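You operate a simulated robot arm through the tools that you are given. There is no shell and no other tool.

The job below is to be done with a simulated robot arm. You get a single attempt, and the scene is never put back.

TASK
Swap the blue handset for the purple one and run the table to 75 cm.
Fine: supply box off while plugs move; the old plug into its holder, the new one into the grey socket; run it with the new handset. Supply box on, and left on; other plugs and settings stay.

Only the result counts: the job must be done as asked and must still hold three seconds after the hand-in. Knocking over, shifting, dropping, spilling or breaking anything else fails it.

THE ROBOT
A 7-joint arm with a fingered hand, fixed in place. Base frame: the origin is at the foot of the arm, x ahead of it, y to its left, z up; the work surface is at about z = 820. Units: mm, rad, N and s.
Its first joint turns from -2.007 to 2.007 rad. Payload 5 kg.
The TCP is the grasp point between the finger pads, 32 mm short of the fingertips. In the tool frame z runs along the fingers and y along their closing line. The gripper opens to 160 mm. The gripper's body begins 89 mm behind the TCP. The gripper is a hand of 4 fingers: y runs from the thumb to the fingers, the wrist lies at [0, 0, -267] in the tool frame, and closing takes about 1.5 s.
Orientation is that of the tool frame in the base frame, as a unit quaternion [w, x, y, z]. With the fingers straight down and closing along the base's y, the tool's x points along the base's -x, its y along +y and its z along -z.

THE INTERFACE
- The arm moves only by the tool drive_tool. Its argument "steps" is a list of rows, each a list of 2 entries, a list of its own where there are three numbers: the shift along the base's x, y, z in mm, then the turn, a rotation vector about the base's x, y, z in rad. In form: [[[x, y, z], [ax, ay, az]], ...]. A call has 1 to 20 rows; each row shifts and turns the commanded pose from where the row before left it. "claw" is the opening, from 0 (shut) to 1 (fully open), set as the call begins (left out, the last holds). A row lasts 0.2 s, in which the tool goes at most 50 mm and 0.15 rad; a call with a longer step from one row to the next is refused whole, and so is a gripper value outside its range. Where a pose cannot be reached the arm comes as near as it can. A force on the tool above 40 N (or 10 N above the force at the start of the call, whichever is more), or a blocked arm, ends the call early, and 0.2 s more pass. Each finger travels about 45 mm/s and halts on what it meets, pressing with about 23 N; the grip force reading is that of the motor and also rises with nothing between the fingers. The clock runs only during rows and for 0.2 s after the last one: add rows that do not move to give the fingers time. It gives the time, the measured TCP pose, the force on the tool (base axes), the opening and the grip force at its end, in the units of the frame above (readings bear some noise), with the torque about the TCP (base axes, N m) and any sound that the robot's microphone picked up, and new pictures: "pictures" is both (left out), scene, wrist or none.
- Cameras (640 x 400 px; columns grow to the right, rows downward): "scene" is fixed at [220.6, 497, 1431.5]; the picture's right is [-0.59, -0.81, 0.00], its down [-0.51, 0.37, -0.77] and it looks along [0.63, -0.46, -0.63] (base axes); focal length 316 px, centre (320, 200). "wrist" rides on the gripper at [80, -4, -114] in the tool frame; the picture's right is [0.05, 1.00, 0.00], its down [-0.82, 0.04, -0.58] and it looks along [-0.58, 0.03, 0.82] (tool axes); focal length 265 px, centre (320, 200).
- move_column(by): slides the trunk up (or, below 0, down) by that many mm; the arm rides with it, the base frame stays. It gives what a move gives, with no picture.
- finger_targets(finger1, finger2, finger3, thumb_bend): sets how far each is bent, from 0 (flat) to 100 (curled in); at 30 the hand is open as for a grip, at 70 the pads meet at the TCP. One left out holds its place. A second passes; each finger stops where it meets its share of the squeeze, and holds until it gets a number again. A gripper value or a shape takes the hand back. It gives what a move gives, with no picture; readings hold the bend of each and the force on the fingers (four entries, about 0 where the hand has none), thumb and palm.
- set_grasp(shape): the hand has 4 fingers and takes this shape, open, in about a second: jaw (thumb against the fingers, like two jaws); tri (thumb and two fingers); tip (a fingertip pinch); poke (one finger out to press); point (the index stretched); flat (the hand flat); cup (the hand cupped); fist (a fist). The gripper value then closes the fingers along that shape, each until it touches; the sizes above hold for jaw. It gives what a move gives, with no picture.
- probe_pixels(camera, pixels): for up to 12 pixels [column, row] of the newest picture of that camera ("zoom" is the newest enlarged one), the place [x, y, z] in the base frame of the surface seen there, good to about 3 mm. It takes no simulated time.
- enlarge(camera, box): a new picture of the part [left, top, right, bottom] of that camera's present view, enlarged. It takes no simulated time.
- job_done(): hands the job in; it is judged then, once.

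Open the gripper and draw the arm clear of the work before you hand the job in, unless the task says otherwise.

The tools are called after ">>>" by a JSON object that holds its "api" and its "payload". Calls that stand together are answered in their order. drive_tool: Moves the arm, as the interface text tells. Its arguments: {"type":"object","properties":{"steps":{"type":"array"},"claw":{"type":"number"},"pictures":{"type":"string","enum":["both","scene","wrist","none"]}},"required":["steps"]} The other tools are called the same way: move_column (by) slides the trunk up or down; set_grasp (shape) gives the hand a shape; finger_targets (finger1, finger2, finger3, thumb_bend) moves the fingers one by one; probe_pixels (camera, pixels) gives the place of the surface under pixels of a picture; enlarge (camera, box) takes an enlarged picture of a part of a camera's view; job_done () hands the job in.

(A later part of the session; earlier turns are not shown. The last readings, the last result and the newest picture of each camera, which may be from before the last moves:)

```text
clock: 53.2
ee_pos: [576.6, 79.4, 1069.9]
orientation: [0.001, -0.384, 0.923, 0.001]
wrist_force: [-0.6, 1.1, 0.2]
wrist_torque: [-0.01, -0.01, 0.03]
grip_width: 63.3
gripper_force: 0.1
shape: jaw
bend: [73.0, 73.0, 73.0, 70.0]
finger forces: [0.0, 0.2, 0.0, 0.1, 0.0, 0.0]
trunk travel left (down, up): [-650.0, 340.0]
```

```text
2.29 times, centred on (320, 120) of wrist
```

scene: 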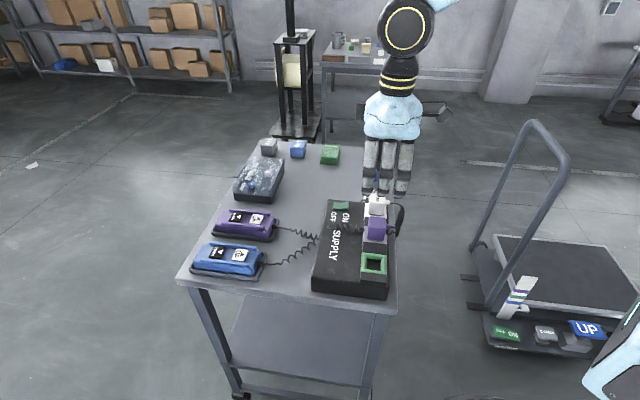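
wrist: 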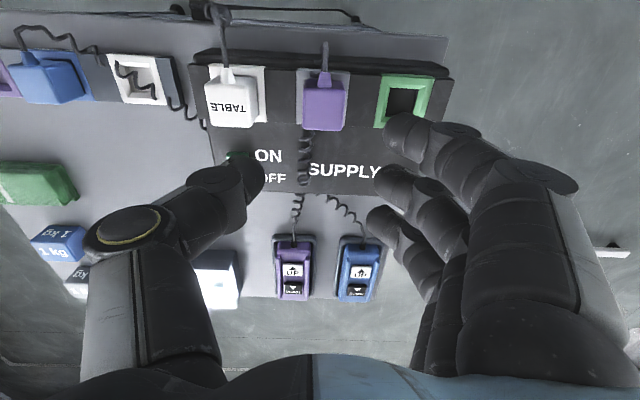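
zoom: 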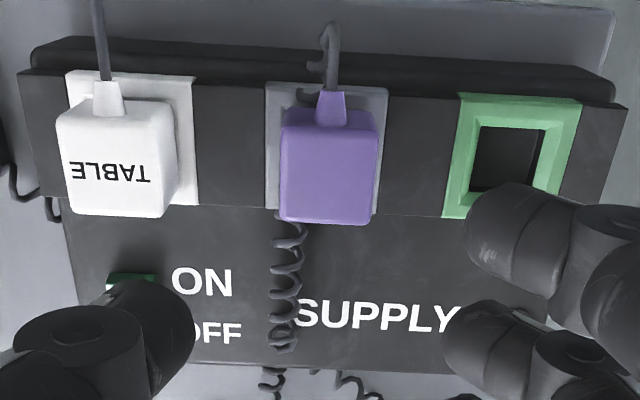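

The purple plug is seated in the grey socket and the supply is still off. I'll turn the hand back by 45°, move over the switch's ON end, and form the pointing index again.

>>> {"api": "drive_tool", "payload": {"steps": [[[26.7, -10.5, 5], [0, 0, -0.1313]], [[26.7, -10.5, 5], [0, 0, -0.1313]], [[26.7, -10.5, 5], [0, 0, -0.1313]], [[26.7, -10.5, 0], [0, 0, -0.1313]], [[26.7, -10.5, 0], [0, 0, -0.1313]], [[26.9, -10.7, 0], [0, 0, -0.1313]], [[0, 0, 0], [0, 0, 0]]], "pictures": "none"}}

>>> {"api": "finger_targets", "payload": {"finger1": 50, "finger2": 100, "finger3": 100, "thumb_bend": 20}}

>>> {"api": "drive_tool", "payload": {"steps": [[[0, 0, -40], [0, 0, 0]], [[0, 0, -40], [0, 0, 0]], [[0, 0, -30], [0, 0, 0]], [[0, 0, -20], [0, 0, 0]], [[0, 0, 0], [0, 0, 0]]], "pictures": "both"}}

>>> {"api": "enlarge", "payload": {"camera": "scene", "box": [320, 175, 365, 215]}}

```text
clock: 54.8
ee_pos: [736.2, 15.2, 1084.2]
orientation: [0.001, 0.001, 1.0, -0.001]
wrist_force: [0.5, 0.4, -0.9]
wrist_torque: [0.0, -0.05, -0.01]
grip_width: 63.5
gripper_force: 0.1
shape: jaw
bend: [73.0, 73.0, 73.0, 70.0]
finger forces: [0.0, 0.0, 0.0, 0.0, 0.0, 0.1]
trunk travel left (down, up): [-650.0, 340.0]
```

```text
clock: 55.8
ee_pos: [735.8, 15.4, 1084.2]
orientation: [0.002, 0.001, 1.0, 0.0]
wrist_force: [0.2, 0.2, -0.5]
wrist_torque: [0.03, 0.0, 0.06]
grip_width: 141.4
gripper_force: 0.1
shape: fingers
bend: [50.0, 100.0, 100.0, 20.0]
finger forces: [0.1, 0.0, 0.1, 0.0, 0.0, 0.0]
trunk travel left (down, up): [-650.0, 340.0]
```

```text
clock: 57.0
ee_pos: [738.0, 16.2, 954.8]
orientation: [0.002, -0.001, 1.0, 0.0]
wrist_force: [-0.9, -0.2, 0.3]
wrist_torque: [0.02, 0.02, -0.02]
grip_width: 141.8
gripper_force: 0.1
shape: fingers
bend: [50.0, 100.0, 100.0, 20.0]
finger forces: [0.0, 0.0, 0.1, 0.0, 0.0, 0.0]
trunk travel left (down, up): [-650.0, 340.0]
```

scene: 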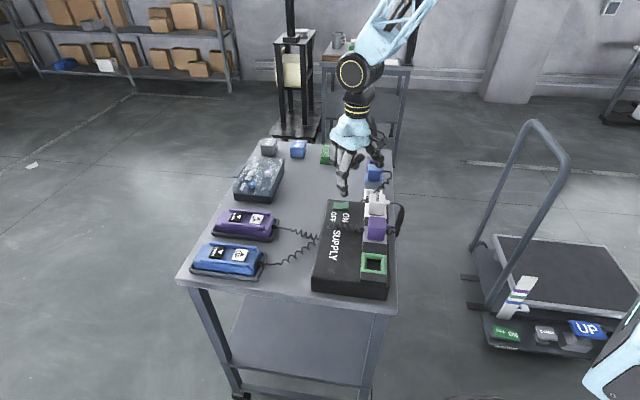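
wrist: 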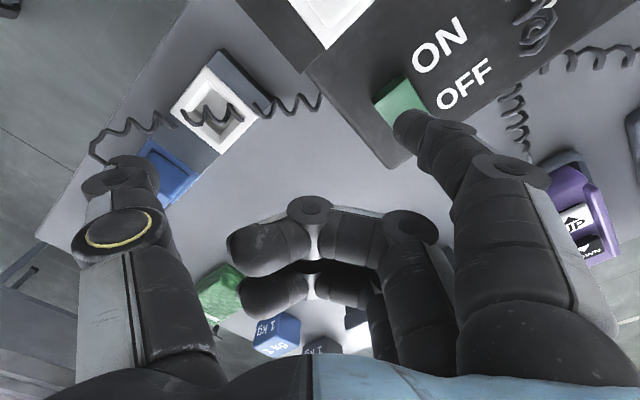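

```text
10.00 times, centred on (342, 195) of scene
```

zoom: 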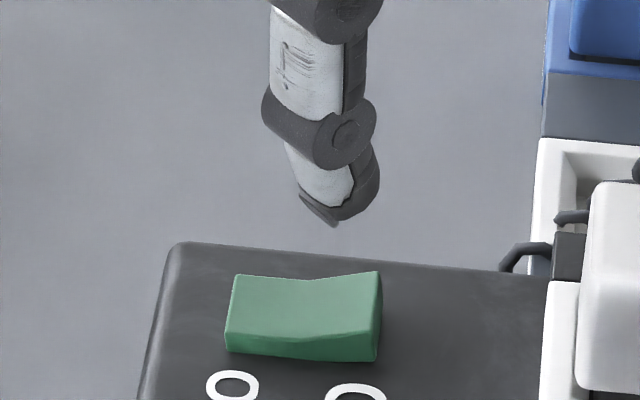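

The rocker's ON end, at the right near (350,280) of the zoom, is raised. I'll probe the tip and the rocker for alignment.

>>> {"api": "probe_pixels", "payload": {"camera": "zoom", "pixels": [[333, 218], [320, 210], [345, 212], [360, 200], [370, 280], [300, 290], [250, 285], [340, 300], [360, 320], [240, 310], [310, 185]]}}

>>> {"api": "probe_pixels", "payload": {"camera": "wrist", "pixels": [[396, 125], [400, 115], [410, 110], [400, 135], [395, 95], [385, 100], [378, 105], [410, 88]]}}

```text
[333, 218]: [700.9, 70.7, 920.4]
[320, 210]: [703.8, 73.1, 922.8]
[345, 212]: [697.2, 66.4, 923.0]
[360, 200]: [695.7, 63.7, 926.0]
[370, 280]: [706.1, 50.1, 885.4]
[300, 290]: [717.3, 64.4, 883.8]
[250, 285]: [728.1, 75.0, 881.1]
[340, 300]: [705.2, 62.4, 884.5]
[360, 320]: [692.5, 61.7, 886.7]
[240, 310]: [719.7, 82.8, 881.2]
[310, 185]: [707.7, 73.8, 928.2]
```

```text
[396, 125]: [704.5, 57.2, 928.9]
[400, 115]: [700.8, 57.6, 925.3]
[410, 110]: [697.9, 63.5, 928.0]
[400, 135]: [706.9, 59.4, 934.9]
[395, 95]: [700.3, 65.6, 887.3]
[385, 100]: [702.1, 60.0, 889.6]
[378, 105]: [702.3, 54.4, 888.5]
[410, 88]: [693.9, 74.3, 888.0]
```

The tip is at about (702,65,919), over the raised ON end (z≈888). I'll descend and press in small steps.

>>> {"api": "drive_tool", "payload": {"steps": [[[0, 0, -14], [0, 0, 0]], [[0, 0, -13], [0, 0, 0]], [[0, 0, -2], [0, 0, 0]], [[0, 0, -2], [0, 0, 0]], [[0, 0, -2], [0, 0, 0]], [[0, 0, -2], [0, 0, 0]], [[0, 0, -2], [0, 0, 0]], [[0, 0, -1.5], [0, 0, 0]], [[0, 0, -1.5], [0, 0, 0]]], "pictures": "both"}}

>>> {"api": "enlarge", "payload": {"camera": "scene", "box": [320, 175, 365, 215]}}

```text
clock: 58.5
ee_pos: [737.7, 16.1, 924.5]
orientation: [0.005, 0.001, 1.0, 0.001]
wrist_force: [-5.2, -1.6, 29.6]
wrist_torque: [1.53, 0.99, 0.34]
grip_width: 141.1
gripper_force: 15.0
shape: fingers
bend: [55.0, 100.0, 100.0, 20.0]
finger forces: [30.1, 0.0, 0.1, 0.0, 0.0, 0.0]
trunk travel left (down, up): [-650.0, 340.0]
heard: click
stopped in row 7: the force on the tool passed its limit at 42 N (the readings are from after the stop); the commanded pose is now the measured one
```

scene: 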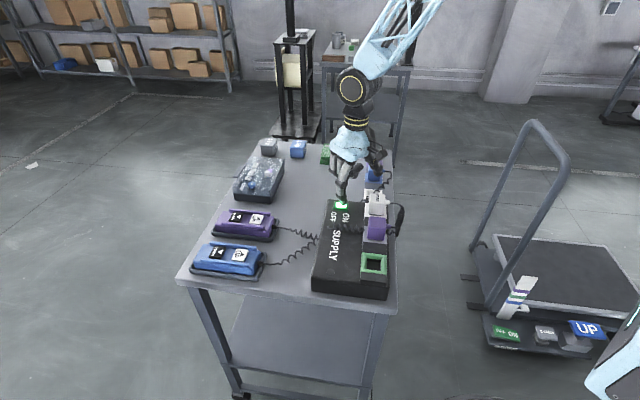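
wrist: 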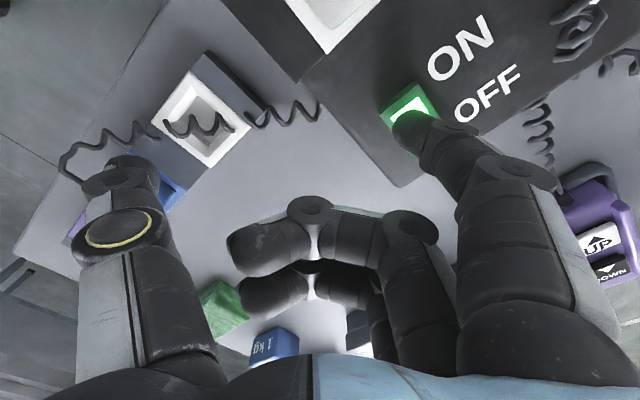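

```text
10.00 times, centred on (342, 195) of scene
```

zoom: 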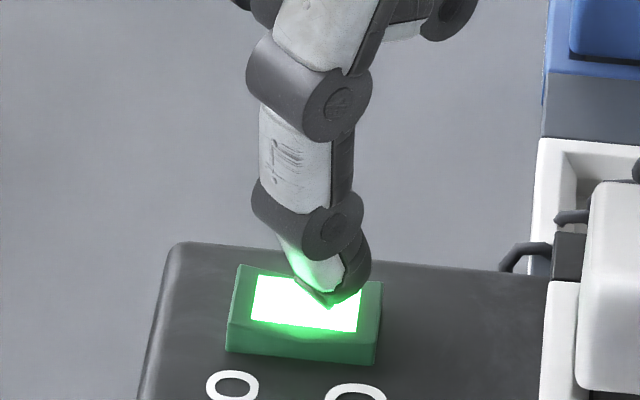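

Click, and the light is on again. I'll lift off and move to above the purple handset's UP key.

>>> {"api": "drive_tool", "payload": {"steps": [[[0, 0, 10], [0, 0, 0]], [[0, 0, 25], [0, 0, 0]], [[0, 0, 40], [0, 0, 0]], [[0, 0, 10], [0, 0, 0]], [[19, 34, 0], [0, 0, 0]], [[19, 34, 0], [0, 0, 0]], [[19, 34, 0], [0, 0, 0]], [[19, 34, 0], [0, 0, 0]], [[19, 34, 0], [0, 0, 0]], [[21, 33, 0], [0, 0, 0]], [[0, 0, 0], [0, 0, 0]]], "pictures": "both"}}

>>> {"api": "enlarge", "payload": {"camera": "scene", "box": [190, 150, 310, 290]}}

>>> {"api": "enlarge", "payload": {"camera": "wrist", "box": [320, 20, 480, 140]}}

>>> {"api": "enlarge", "payload": {"camera": "scene", "box": [638, 0, 640, 84]}}

```text
clock: 60.9
ee_pos: [855.4, 218.2, 1007.5]
orientation: [0.003, 0.001, 1.0, 0.0]
wrist_force: [-0.6, -0.8, -0.4]
wrist_torque: [0.01, 0.01, -0.03]
grip_width: 141.8
gripper_force: 0.1
shape: fingers
bend: [50.0, 100.0, 100.0, 20.0]
finger forces: [0.0, 0.0, 0.0, 0.0, 0.0, 0.0]
trunk travel left (down, up): [-650.0, 340.0]
```

scene: 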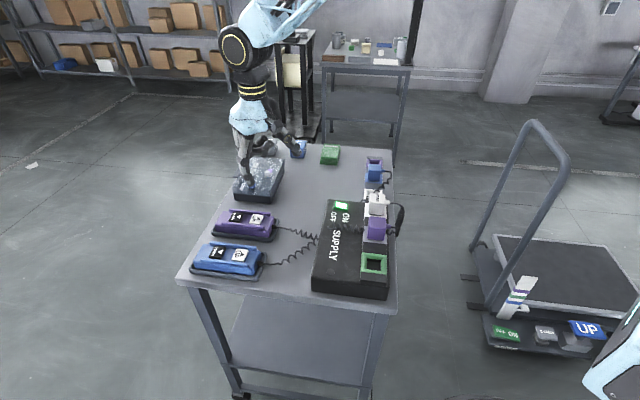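
wrist: 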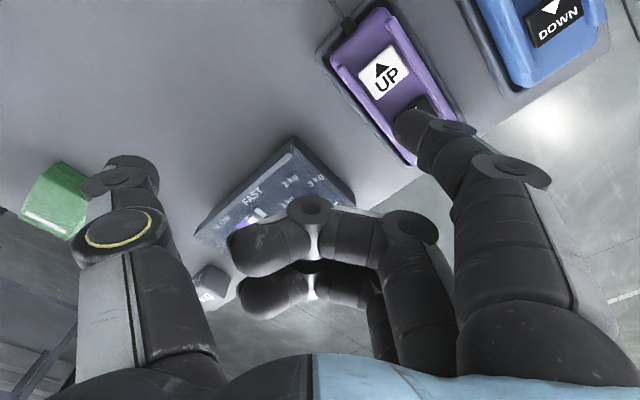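

```text
2.86 times, centred on (250, 220) of scene
```

zoom: 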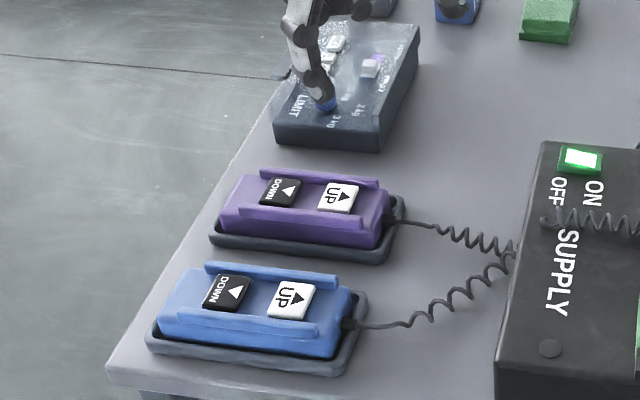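

```text
3.33 times, centred on (400, 80) of wrist
```

zoom: 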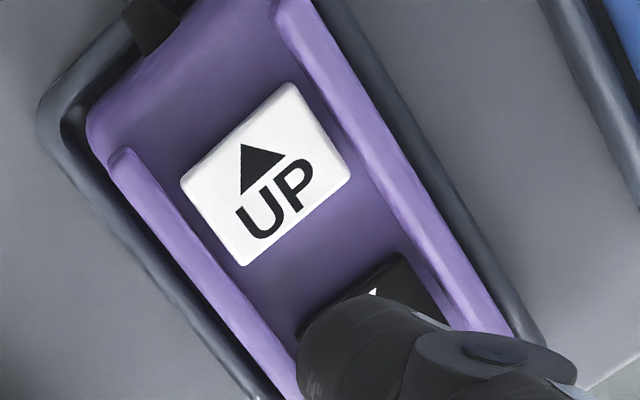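

```text
4.76 times, centred on (639, 42) of scene
```

zoom: 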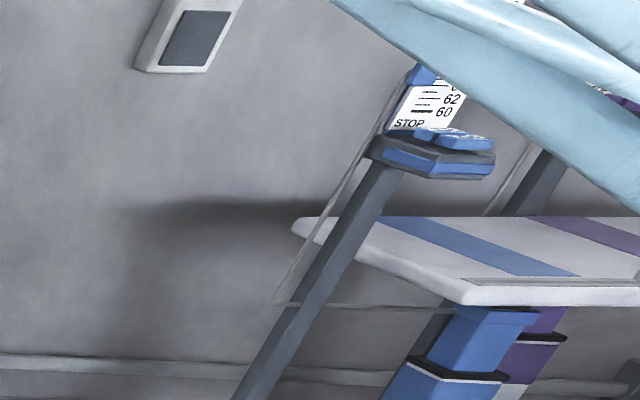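

The UP key is clear in the wrist zoom at (266,175). The arm partly hides the scales, but the table's front edge stays visible. I'll probe the UP and DOWN keys and the fingertip.

>>> {"api": "enlarge", "payload": {"camera": "wrist", "box": [320, 20, 480, 140]}}

>>> {"api": "probe_pixels", "payload": {"camera": "zoom", "pixels": [[190, 182], [288, 92], [342, 168], [242, 256], [266, 172], [120, 160], [300, 30], [395, 265], [300, 320], [340, 340], [320, 360], [315, 350]]}}

>>> {"api": "probe_pixels", "payload": {"camera": "scene", "pixels": [[256, 218], [250, 217], [262, 220], [238, 216], [243, 217], [232, 215], [250, 190], [252, 188], [248, 186]]}}

```text
3.33 times, centred on (400, 80) of wrist
```

zoom: 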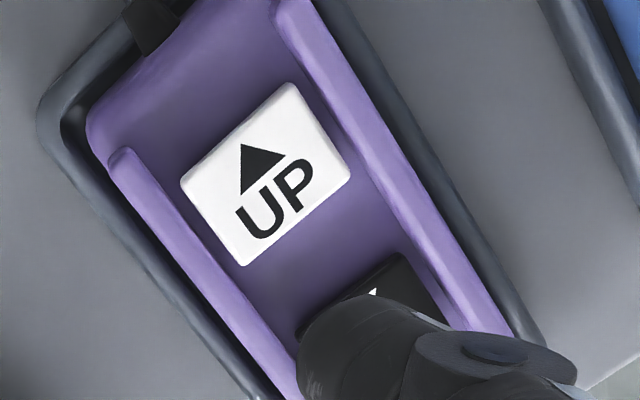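

```text
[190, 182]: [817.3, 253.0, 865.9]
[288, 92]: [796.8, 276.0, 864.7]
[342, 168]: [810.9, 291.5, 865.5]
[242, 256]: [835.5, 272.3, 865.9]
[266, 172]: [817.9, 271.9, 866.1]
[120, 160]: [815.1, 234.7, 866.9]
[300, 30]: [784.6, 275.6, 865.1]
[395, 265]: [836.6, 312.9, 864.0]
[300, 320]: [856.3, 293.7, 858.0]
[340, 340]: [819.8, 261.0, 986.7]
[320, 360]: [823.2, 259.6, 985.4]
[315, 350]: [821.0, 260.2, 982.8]
```

```text
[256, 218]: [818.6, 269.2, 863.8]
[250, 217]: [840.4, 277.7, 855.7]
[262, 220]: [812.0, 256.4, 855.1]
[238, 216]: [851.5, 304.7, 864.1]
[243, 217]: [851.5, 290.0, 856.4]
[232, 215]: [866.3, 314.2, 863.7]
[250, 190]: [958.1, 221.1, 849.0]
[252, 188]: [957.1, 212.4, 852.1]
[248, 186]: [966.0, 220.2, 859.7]
```

The UP key's centre is at about (815,273,866). I'll shift the tip over it and come down to about 20 mm above, then check.

>>> {"api": "drive_tool", "payload": {"steps": [[[-4.4, 5.3, -25], [0, 0, 0]], [[0, 0, -35], [0, 0, 0]], [[0, 0, -22], [0, 0, 0]], [[0, 0, 0], [0, 0, 0]]], "pictures": "both"}}

>>> {"api": "enlarge", "payload": {"camera": "scene", "box": [225, 180, 285, 250]}}

>>> {"api": "probe_pixels", "payload": {"camera": "zoom", "pixels": [[350, 160], [345, 170], [355, 165], [360, 150], [340, 160], [350, 200], [365, 220], [330, 205]]}}

>>> {"api": "enlarge", "payload": {"camera": "wrist", "box": [340, 40, 500, 160]}}

```text
clock: 61.9
ee_pos: [850.2, 225.3, 923.4]
orientation: [0.003, 0.0, 1.0, 0.0]
wrist_force: [0.0, -0.1, -0.2]
wrist_torque: [-0.03, 0.02, -0.03]
grip_width: 141.8
gripper_force: 0.0
shape: fingers
bend: [50.0, 100.0, 100.0, 20.0]
finger forces: [0.1, 0.0, 0.0, 0.0, 0.0, 0.1]
trunk travel left (down, up): [-650.0, 340.0]
```

scene: 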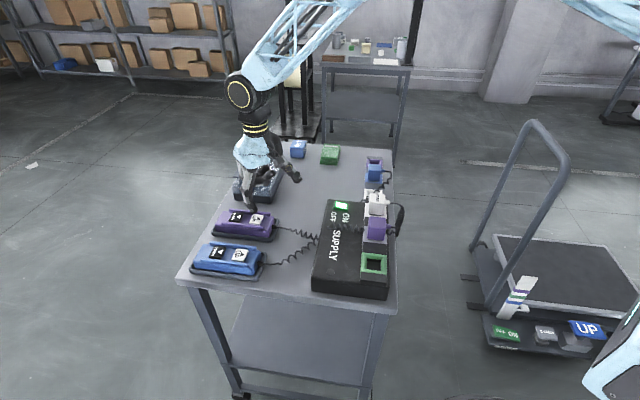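
wrist: 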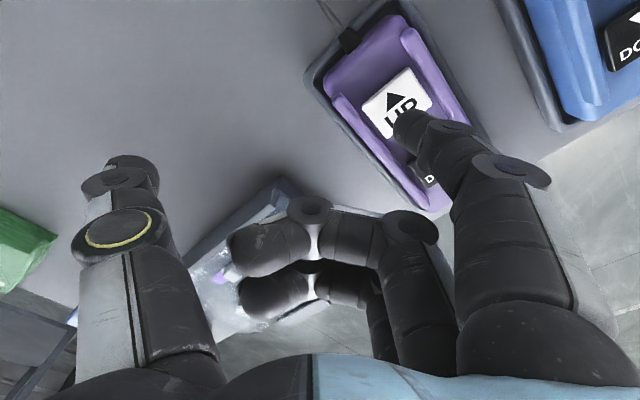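

```text
5.71 times, centred on (255, 215) of scene
```

zoom: 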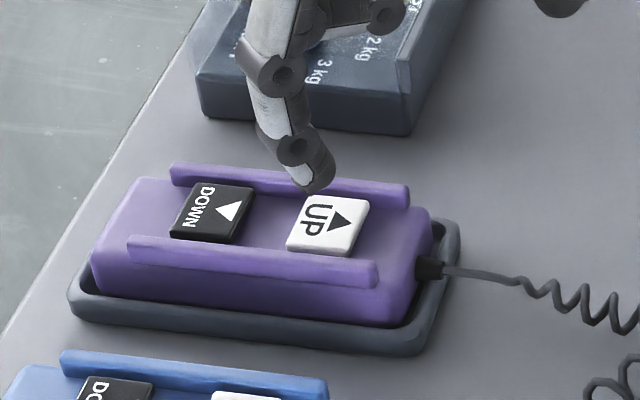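

```text
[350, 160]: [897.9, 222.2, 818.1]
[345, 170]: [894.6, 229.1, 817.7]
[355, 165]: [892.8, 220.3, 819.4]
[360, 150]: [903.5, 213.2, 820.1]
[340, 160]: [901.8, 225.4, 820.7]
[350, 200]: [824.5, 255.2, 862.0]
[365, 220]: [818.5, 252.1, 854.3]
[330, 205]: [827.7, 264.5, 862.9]
```

```text
3.33 times, centred on (420, 100) of wrist
```

zoom: 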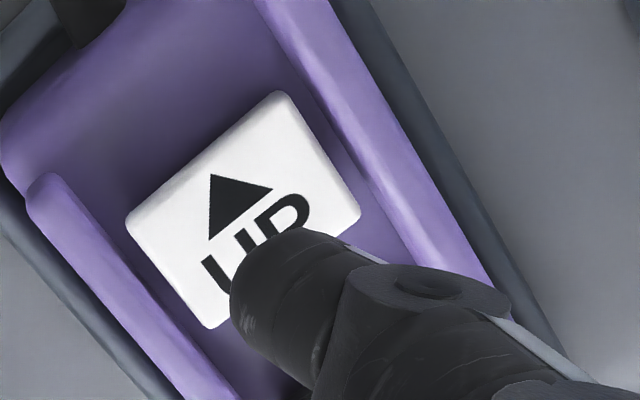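

The fingertip, at scene (254.5,211.5), is near the UP key. I'll probe its precise place.

>>> {"api": "probe_pixels", "payload": {"camera": "scene", "pixels": [[254.5, 211], [254, 210], [256, 210], [252, 209], [255, 208]]}}

>>> {"api": "probe_pixels", "payload": {"camera": "wrist", "pixels": [[396, 125], [400, 115], [410, 110], [400, 135], [385, 92], [404, 85], [367, 104], [394, 75]]}}

```text
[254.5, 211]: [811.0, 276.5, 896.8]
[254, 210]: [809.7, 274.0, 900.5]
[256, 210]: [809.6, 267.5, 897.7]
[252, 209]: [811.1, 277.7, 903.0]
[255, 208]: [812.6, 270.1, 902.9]
```

```text
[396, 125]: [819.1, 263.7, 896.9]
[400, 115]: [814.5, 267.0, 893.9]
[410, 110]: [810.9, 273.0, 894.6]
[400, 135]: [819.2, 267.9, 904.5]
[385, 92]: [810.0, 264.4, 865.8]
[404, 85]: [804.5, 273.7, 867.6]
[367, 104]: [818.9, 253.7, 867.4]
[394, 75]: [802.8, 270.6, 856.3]
```

The tip is at about (814.5,271,889), right over the key's centre. I'll go down to light contact and watch the force.

>>> {"api": "drive_tool", "payload": {"steps": [[[0, 0, -10], [0, 0, 0]], [[0, 0, -7], [0, 0, 0]], [[0, 0, -3], [0, 0, 0]]], "pictures": "both"}}

>>> {"api": "enlarge", "payload": {"camera": "scene", "box": [225, 180, 285, 250]}}

>>> {"api": "enlarge", "payload": {"camera": "scene", "box": [638, 0, 640, 84]}}

```text
clock: 62.7
ee_pos: [850.2, 224.5, 903.1]
orientation: [0.003, 0.0, 1.0, 0.0]
wrist_force: [-0.4, -0.4, 0.7]
wrist_torque: [0.06, 0.03, -0.04]
grip_width: 141.6
gripper_force: 0.5
shape: fingers
bend: [50.0, 100.0, 100.0, 20.0]
finger forces: [0.6, 0.1, 0.0, 0.0, 0.0, 0.1]
trunk travel left (down, up): [-650.0, 340.0]
```

scene: 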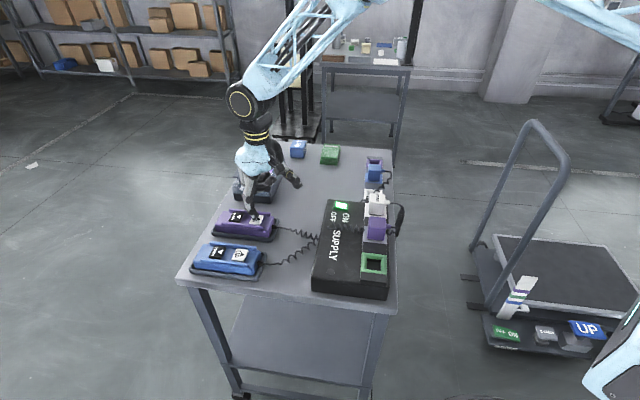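
wrist: 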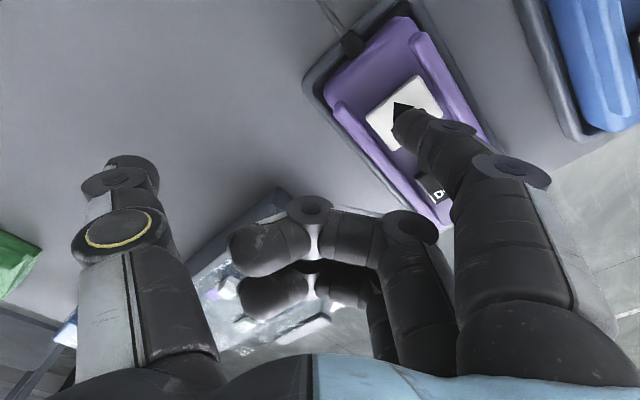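

```text
5.71 times, centred on (255, 215) of scene
```

zoom: 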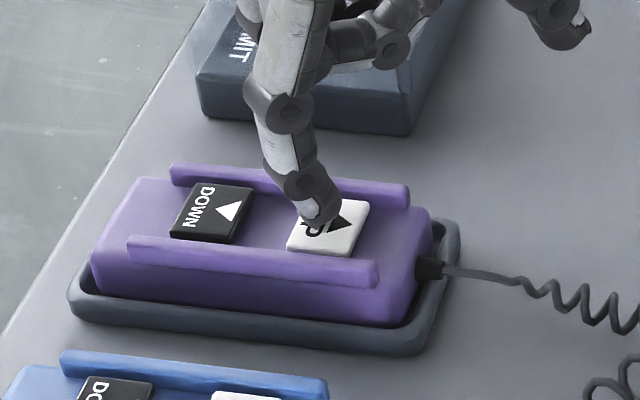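

```text
4.76 times, centred on (639, 42) of scene
```

zoom: 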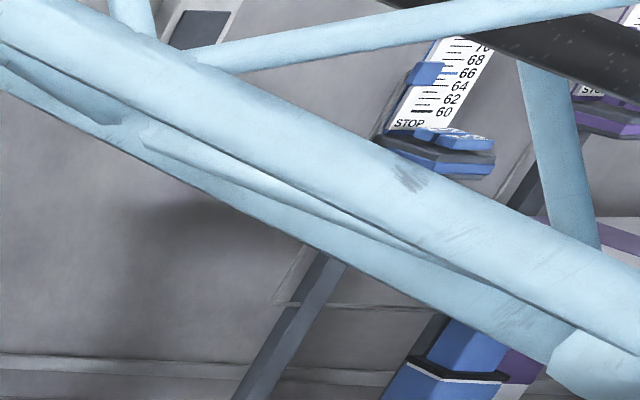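

Light contact at 0.6 N, and through the arm's frame I can see the blue pointer at 66. I'll press 3 mm further and look at what happens.

>>> {"api": "drive_tool", "payload": {"steps": [[[0, 0, -1.5], [0, 0, 0]], [[0, 0, -1.5], [0, 0, 0]]], "pictures": "both"}}

>>> {"api": "enlarge", "payload": {"camera": "scene", "box": [638, 0, 640, 50]}}

>>> {"api": "enlarge", "payload": {"camera": "scene", "box": [225, 180, 285, 250]}}

```text
clock: 63.3
ee_pos: [850.1, 224.8, 901.5]
orientation: [0.004, 0.0, 1.0, 0.001]
wrist_force: [0.5, -0.2, 3.0]
wrist_torque: [0.11, 0.06, -0.04]
grip_width: 141.5
gripper_force: 0.7
shape: fingers
bend: [50.0, 100.0, 100.0, 20.0]
finger forces: [2.4, 0.1, 0.0, 0.1, 0.0, 0.0]
trunk travel left (down, up): [-650.0, 340.0]
heard: click
```

scene: 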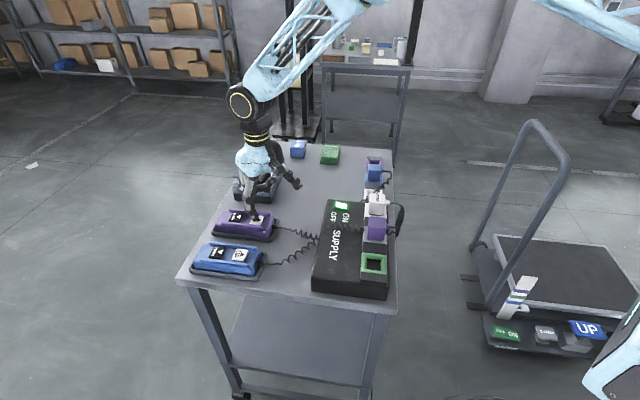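
wrist: 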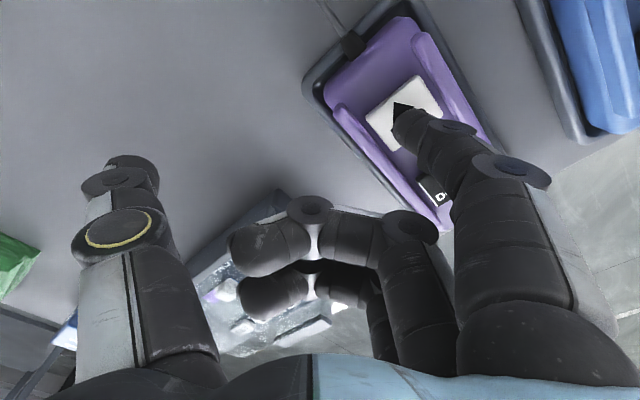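

```text
8.00 times, centred on (639, 25) of scene
```

zoom: 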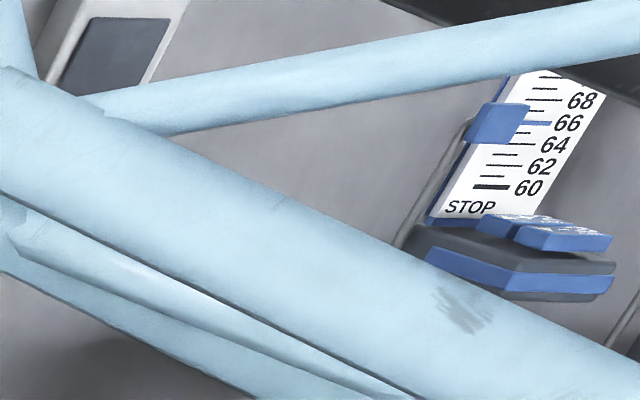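

```text
5.71 times, centred on (255, 215) of scene
```

zoom: 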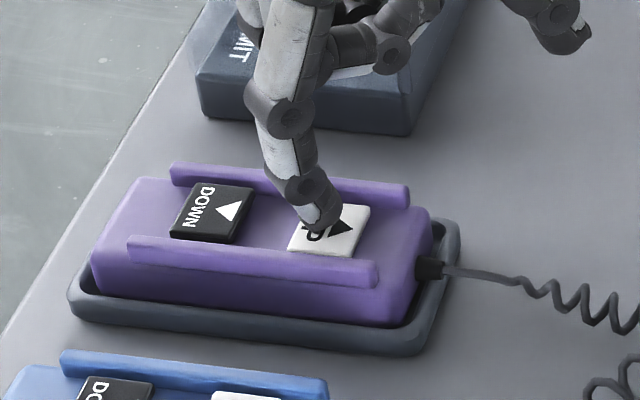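

I heard a click at 3 N of force. I'll hold for a short while and see whether the table moves.

>>> {"api": "drive_tool", "payload": {"steps": [[[0, 0, 0], [0, 0, 0]], [[0, 0, 0], [0, 0, 0]], [[0, 0, 0], [0, 0, 0]]], "pictures": "scene"}}

>>> {"api": "enlarge", "payload": {"camera": "scene", "box": [638, 0, 640, 50]}}

>>> {"api": "enlarge", "payload": {"camera": "scene", "box": [638, 0, 640, 150]}}

```text
clock: 64.1
ee_pos: [850.8, 224.7, 900.6]
orientation: [0.003, 0.0, 1.0, 0.001]
wrist_force: [0.4, -0.1, 1.6]
wrist_torque: [0.12, 0.05, -0.04]
grip_width: 141.6
gripper_force: 1.7
shape: fingers
bend: [50.0, 100.0, 100.0, 20.0]
finger forces: [2.4, 0.0, 0.1, 0.0, 0.0, 0.0]
trunk travel left (down, up): [-650.0, 340.0]
```

scene: 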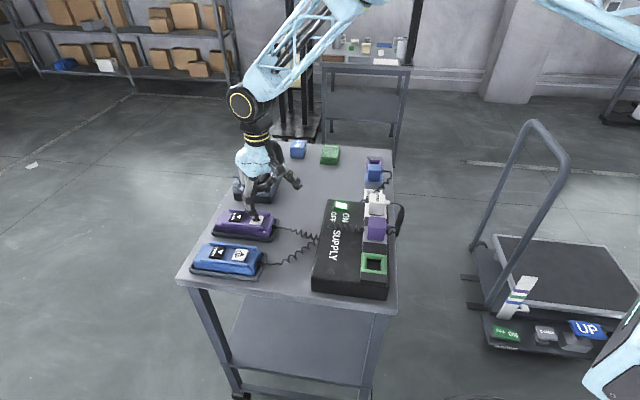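

```text
8.00 times, centred on (639, 25) of scene
```

zoom: 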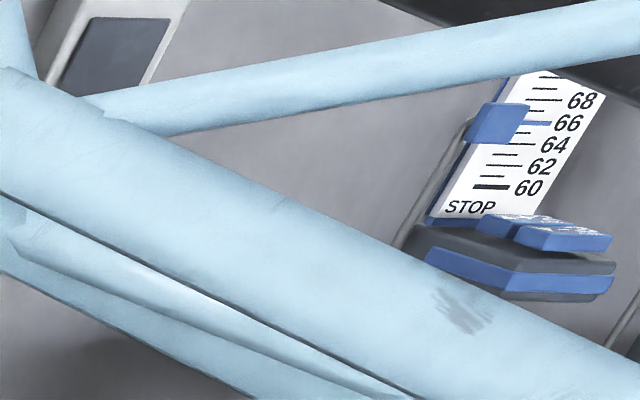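

```text
2.67 times, centred on (639, 75) of scene
```

zoom: 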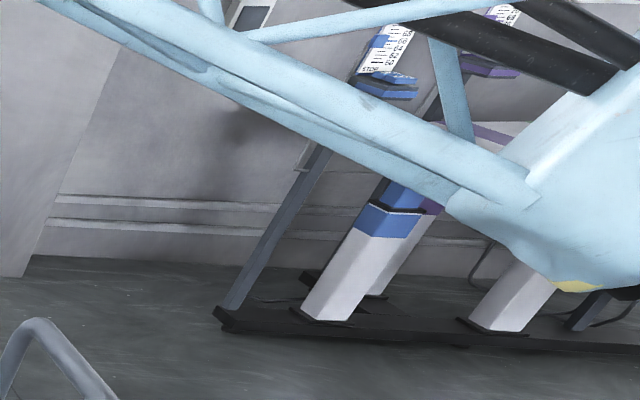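

The blue pointer hasn't moved after a second. I'll press about 1.5 mm deeper and hold to see whether anything responds.

>>> {"api": "drive_tool", "payload": {"steps": [[[0, 0, -0.8], [0, 0, 0]], [[0, 0, -0.7], [0, 0, 0]], [[0, 0, 0], [0, 0, 0]], [[0, 0, 0], [0, 0, 0]]], "pictures": "both"}}

>>> {"api": "enlarge", "payload": {"camera": "scene", "box": [638, 0, 640, 50]}}

>>> {"api": "enlarge", "payload": {"camera": "scene", "box": [638, 0, 640, 84]}}

```text
clock: 65.1
ee_pos: [849.9, 224.2, 899.3]
orientation: [0.003, 0.0, 1.0, 0.001]
wrist_force: [0.5, -1.2, 4.7]
wrist_torque: [0.19, 0.09, -0.04]
grip_width: 142.2
gripper_force: 2.3
shape: fingers
bend: [50.0, 100.0, 100.0, 20.0]
finger forces: [3.7, 0.0, 0.1, 0.0, 0.0, 0.1]
trunk travel left (down, up): [-650.0, 340.0]
```

scene: 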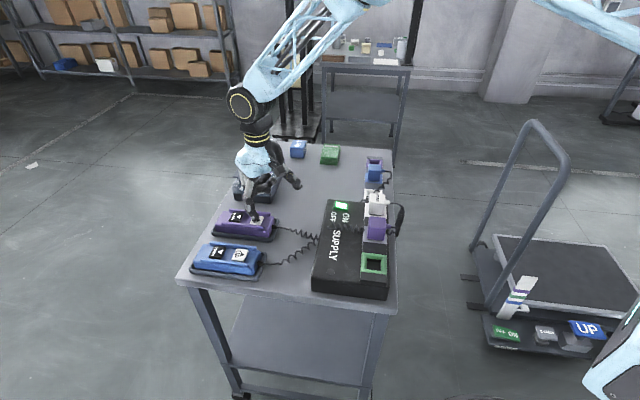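
wrist: 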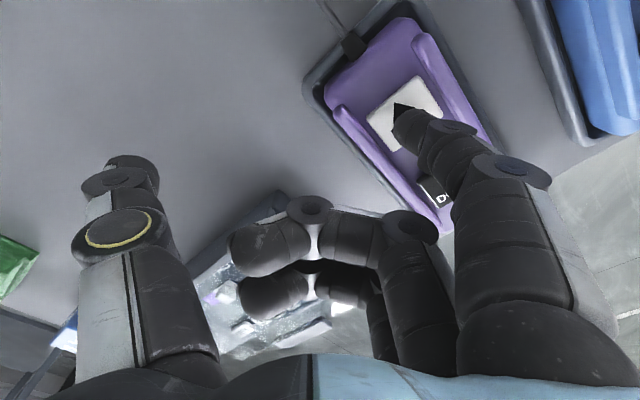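

```text
8.00 times, centred on (639, 25) of scene
```

zoom: 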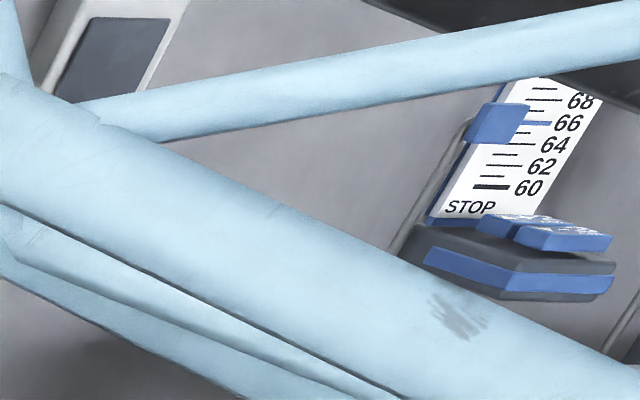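

```text
4.76 times, centred on (639, 42) of scene
```

zoom: 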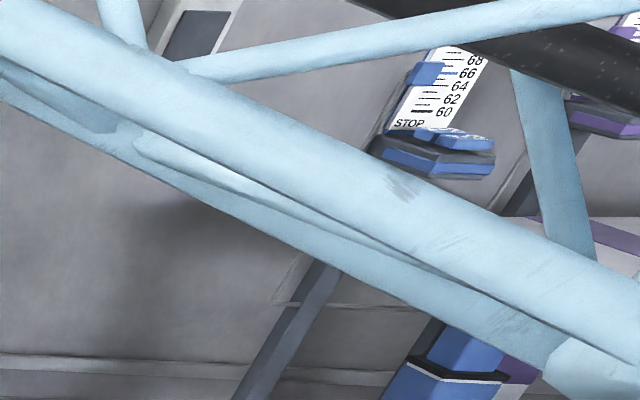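

The blue pointer stays at 66, but a purple piece at (625,32) of the last zoom may have shifted. I'll release the key and swing the arm clear to read all the scales.

>>> {"api": "drive_tool", "payload": {"steps": [[[0, 0, 6], [0, 0, 0]], [[0, 0, 20], [0, 0, 0]], [[0, 0, 40], [0, 0, 0]], [[0, 0, 40], [0, 0, 0]], [[0, 0, 40], [0, 0, 0]]], "pictures": "scene"}}

>>> {"api": "enlarge", "payload": {"camera": "scene", "box": [638, 0, 640, 80]}}

>>> {"api": "enlarge", "payload": {"camera": "scene", "box": [638, 0, 640, 150]}}

```text
clock: 66.3
ee_pos: [848.8, 223.9, 1046.3]
orientation: [0.004, 0.0, 1.0, 0.0]
wrist_force: [0.1, -0.3, 0.0]
wrist_torque: [0.0, 0.0, -0.01]
grip_width: 142.1
gripper_force: 0.1
shape: fingers
bend: [50.0, 100.0, 100.0, 20.0]
finger forces: [0.1, 0.1, 0.1, 0.0, 0.0, 0.1]
trunk travel left (down, up): [-650.0, 340.0]
```

scene: 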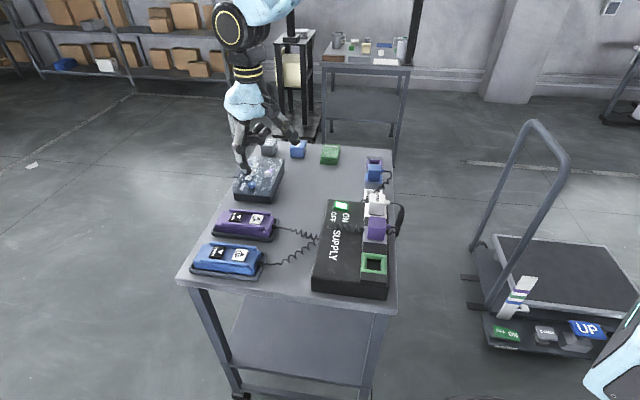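

```text
5.00 times, centred on (639, 40) of scene
```

zoom: 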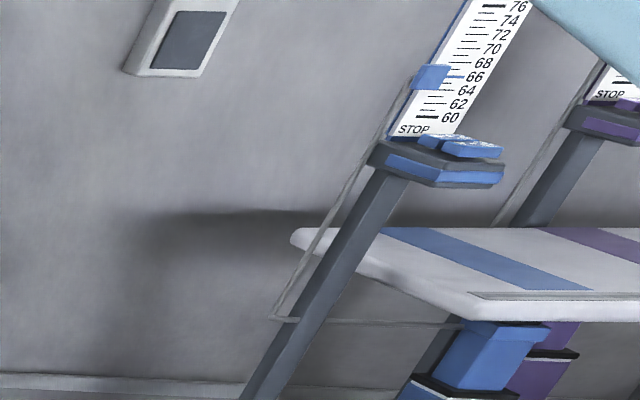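

```text
2.67 times, centred on (639, 75) of scene
```

zoom: 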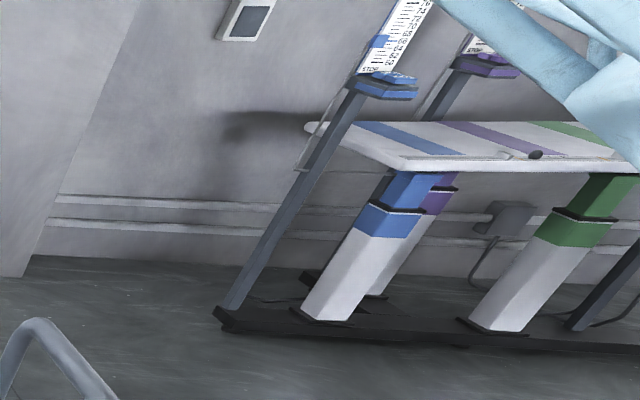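

The table itself hasn't visibly moved. I'll swing the arm back to where the view was clear and read the purple scale.

>>> {"api": "drive_tool", "payload": {"steps": [[[-40, 0, 20], [0, 0, 0]], [[-40, 0, 20], [0, 0, 0]], [[-40, 0, 20], [0, 0, 0]], [[-40, -20, 20], [0, 0, 0]], [[-40, -40, 10], [0, 0, 0]], [[-40, -40, 0], [0, 0, 0]], [[0, -40, 0], [0, 0, 0]], [[0, 0, 0], [0, 0, 0]]], "pictures": "scene"}}

>>> {"api": "enlarge", "payload": {"camera": "scene", "box": [638, 0, 640, 80]}}

>>> {"api": "enlarge", "payload": {"camera": "scene", "box": [638, 0, 640, 150]}}

>>> {"api": "enlarge", "payload": {"camera": "scene", "box": [638, 0, 640, 250]}}

```text
refused: row 5 steps farther than a row can; nothing moved
```

```text
5.00 times, centred on (639, 40) of scene
```

zoom: 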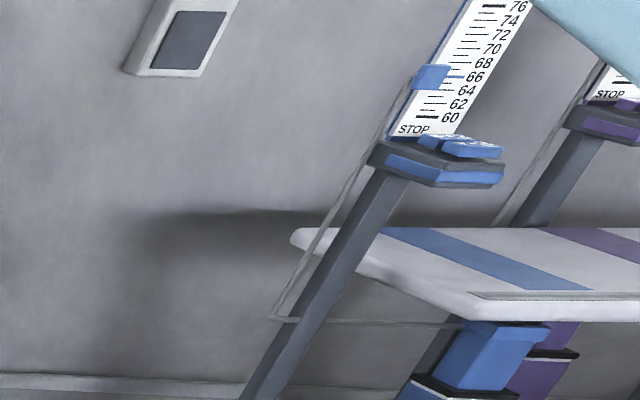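

```text
2.67 times, centred on (639, 75) of scene
```

zoom: 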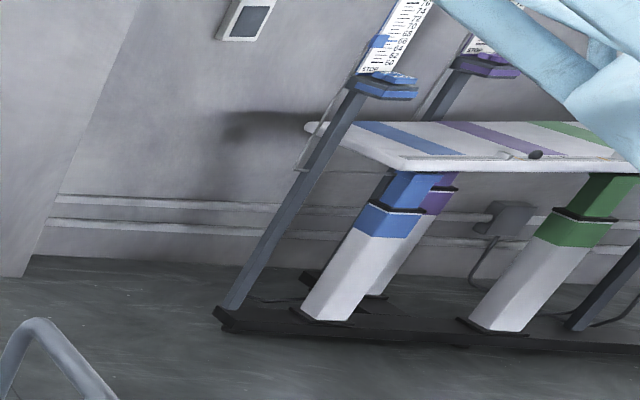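

```text
1.60 times, centred on (639, 125) of scene
```

zoom: 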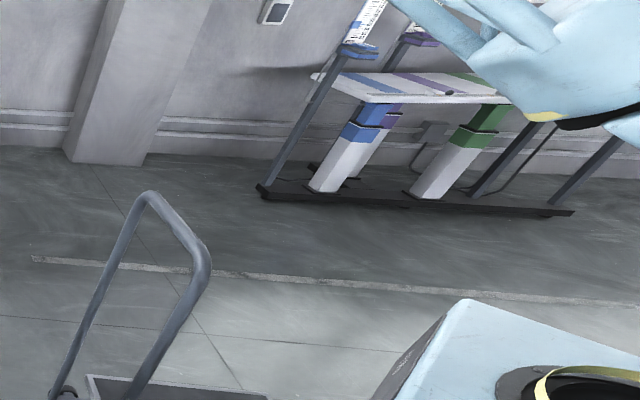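

That move was refused for a step over 50 mm. I'll repeat it with smaller steps.

>>> {"api": "drive_tool", "payload": {"steps": [[[-40, 0, 20], [0, 0, 0]], [[-40, 0, 20], [0, 0, 0]], [[-40, 0, 20], [0, 0, 0]], [[-40, -10, 20], [0, 0, 0]], [[-30, -30, 10], [0, 0, 0]], [[-30, -30, 0], [0, 0, 0]], [[-20, -40, 0], [0, 0, 0]], [[0, -40, 0], [0, 0, 0]], [[0, 0, 0], [0, 0, 0]]], "pictures": "scene"}}

>>> {"api": "enlarge", "payload": {"camera": "scene", "box": [638, 0, 640, 80]}}

>>> {"api": "enlarge", "payload": {"camera": "scene", "box": [638, 0, 640, 118]}}

>>> {"api": "enlarge", "payload": {"camera": "scene", "box": [638, 0, 640, 250]}}

```text
clock: 68.3
ee_pos: [608.3, 74.4, 1135.7]
orientation: [0.003, -0.001, 1.0, 0.0]
wrist_force: [-0.1, 0.7, -1.4]
wrist_torque: [0.03, 0.0, 0.01]
grip_width: 142.2
gripper_force: 0.1
shape: fingers
bend: [50.0, 100.0, 100.0, 20.0]
finger forces: [0.0, 0.1, 0.0, 0.1, 0.1, 0.0]
trunk travel left (down, up): [-650.0, 340.0]
```

scene: 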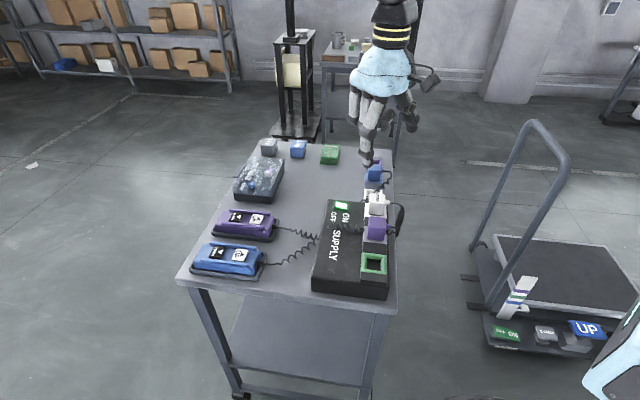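

```text
5.00 times, centred on (639, 40) of scene
```

zoom: 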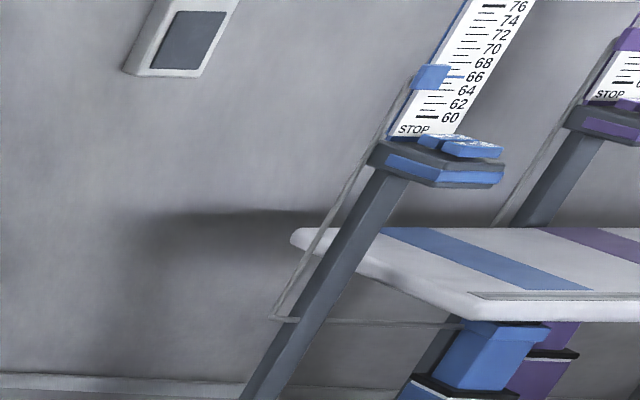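

```text
3.39 times, centred on (639, 59) of scene
```

zoom: 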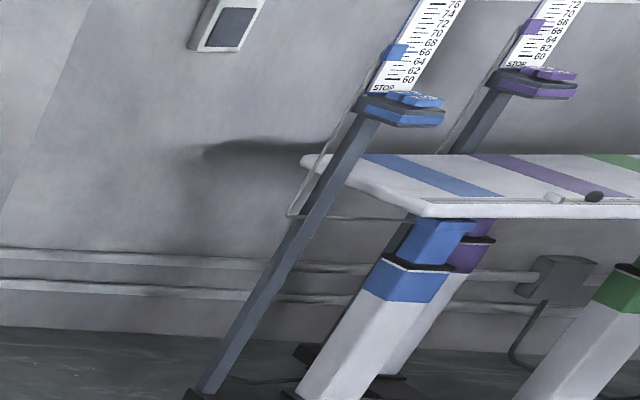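

```text
1.60 times, centred on (639, 125) of scene
```

zoom: 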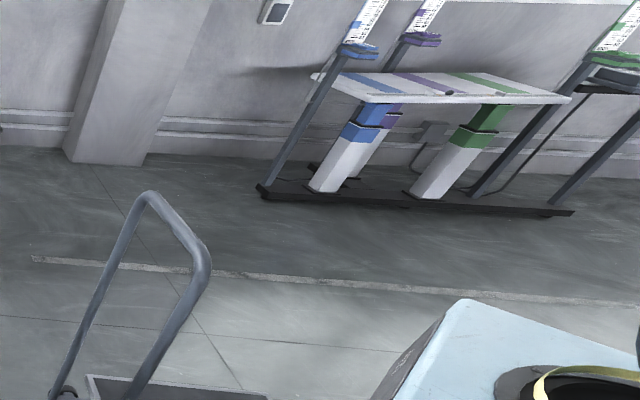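

The readings are the same as at the start (blue and purple pointers at 66), so the key press didn't run the table yet. I'll go back and press the UP key deeper and longer.

>>> {"api": "drive_tool", "payload": {"steps": [[[0, 40, 0], [0, 0, 0]], [[20, 40, 0], [0, 0, 0]], [[30, 30, 0], [0, 0, 0]], [[30, 30, -10], [0, 0, 0]], [[40, 10, -20], [0, 0, 0]], [[40, 0, -20], [0, 0, 0]], [[40, 0, -20], [0, 0, 0]], [[41, 0, -20], [0, 0, 0]], [[0, 0, -40], [0, 0, 0]], [[0, 0, -40], [0, 0, 0]], [[0, 0, -30], [0, 0, 0]], [[0, 0, 0], [0, 0, 0]]], "pictures": "both"}}

>>> {"api": "enlarge", "payload": {"camera": "scene", "box": [225, 180, 285, 250]}}

>>> {"api": "enlarge", "payload": {"camera": "wrist", "box": [340, 40, 500, 160]}}

```text
clock: 70.9
ee_pos: [849.4, 224.1, 935.4]
orientation: [0.004, -0.001, 1.0, 0.0]
wrist_force: [0.0, -0.5, 0.0]
wrist_torque: [0.0, 0.0, -0.01]
grip_width: 142.2
gripper_force: 0.0
shape: fingers
bend: [50.0, 100.0, 100.0, 20.0]
finger forces: [0.0, 0.0, 0.1, 0.0, 0.1, 0.1]
trunk travel left (down, up): [-650.0, 340.0]
```

scene: 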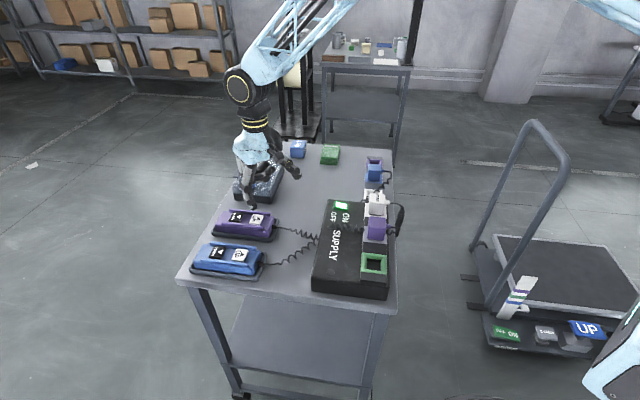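
wrist: 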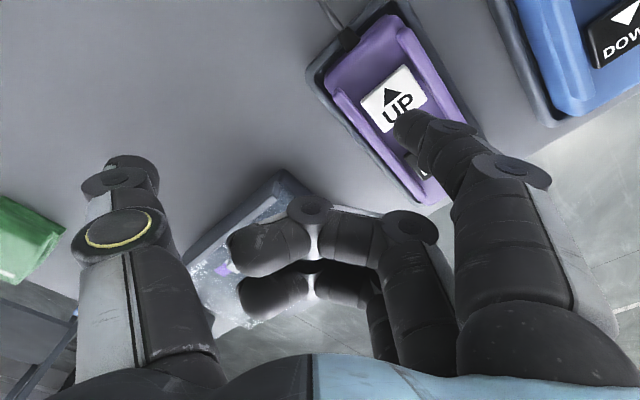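

```text
5.71 times, centred on (255, 215) of scene
```

zoom: 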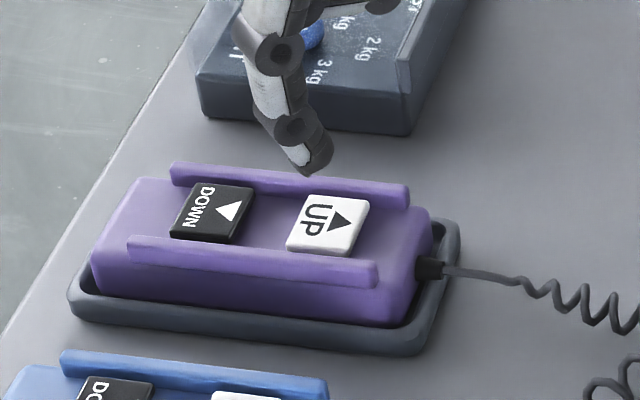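

```text
3.33 times, centred on (420, 100) of wrist
```

zoom: 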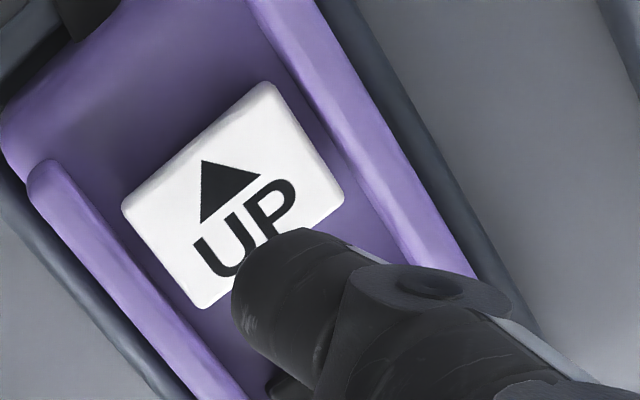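

The tip is again over the UP key. I'll press down about 6 mm past first contact and hold for a second.

>>> {"api": "drive_tool", "payload": {"steps": [[[0, 0, -15], [0, 0, 0]], [[0, 0, -15], [0, 0, 0]], [[0, 0, -2], [0, 0, 0]], [[0, 0, -2], [0, 0, 0]], [[0, 0, -2], [0, 0, 0]], [[0, 0, -2], [0, 0, 0]], [[0, 0, -1], [0, 0, 0]], [[0, 0, 0], [0, 0, 0]], [[0, 0, 0], [0, 0, 0]], [[0, 0, 0], [0, 0, 0]]], "pictures": "both"}}

>>> {"api": "enlarge", "payload": {"camera": "scene", "box": [638, 0, 640, 50]}}

>>> {"api": "enlarge", "payload": {"camera": "scene", "box": [225, 180, 285, 250]}}

```text
clock: 73.1
ee_pos: [850.6, 223.7, 897.5]
orientation: [0.003, 0.001, 1.0, 0.0]
wrist_force: [2.0, 0.4, 14.5]
wrist_torque: [0.69, 0.36, -0.06]
grip_width: 141.9
gripper_force: 6.7
shape: fingers
bend: [51.0, 100.0, 100.0, 20.0]
finger forces: [13.4, 0.0, 0.0, 0.1, 0.1, 0.0]
trunk travel left (down, up): [-650.0, 340.0]
heard: click
```

scene: 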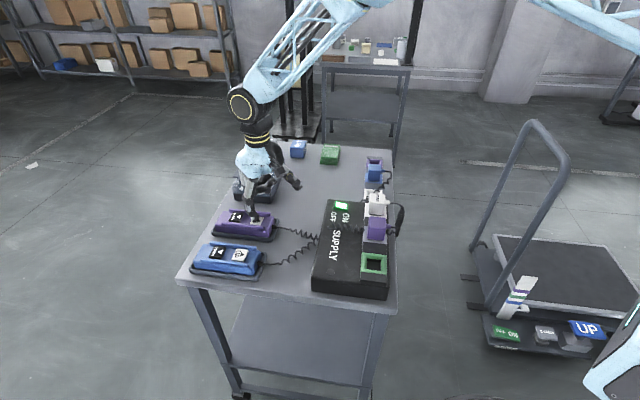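
wrist: 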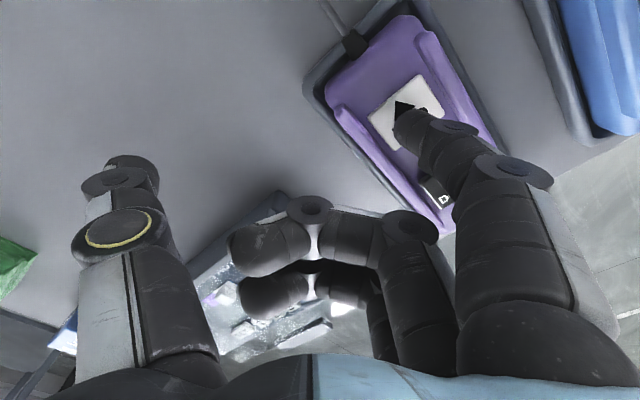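

```text
8.00 times, centred on (639, 25) of scene
```

zoom: 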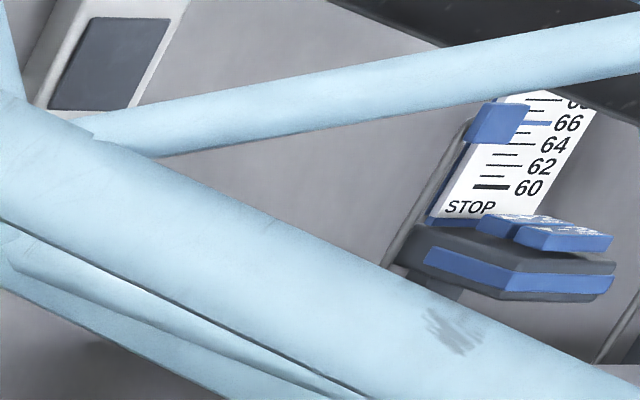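

```text
5.71 times, centred on (255, 215) of scene
```

zoom: 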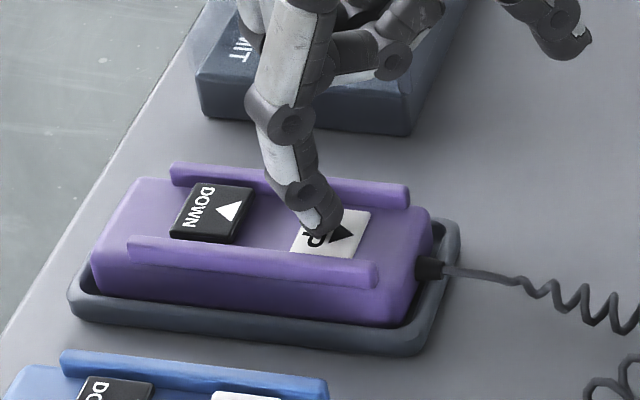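

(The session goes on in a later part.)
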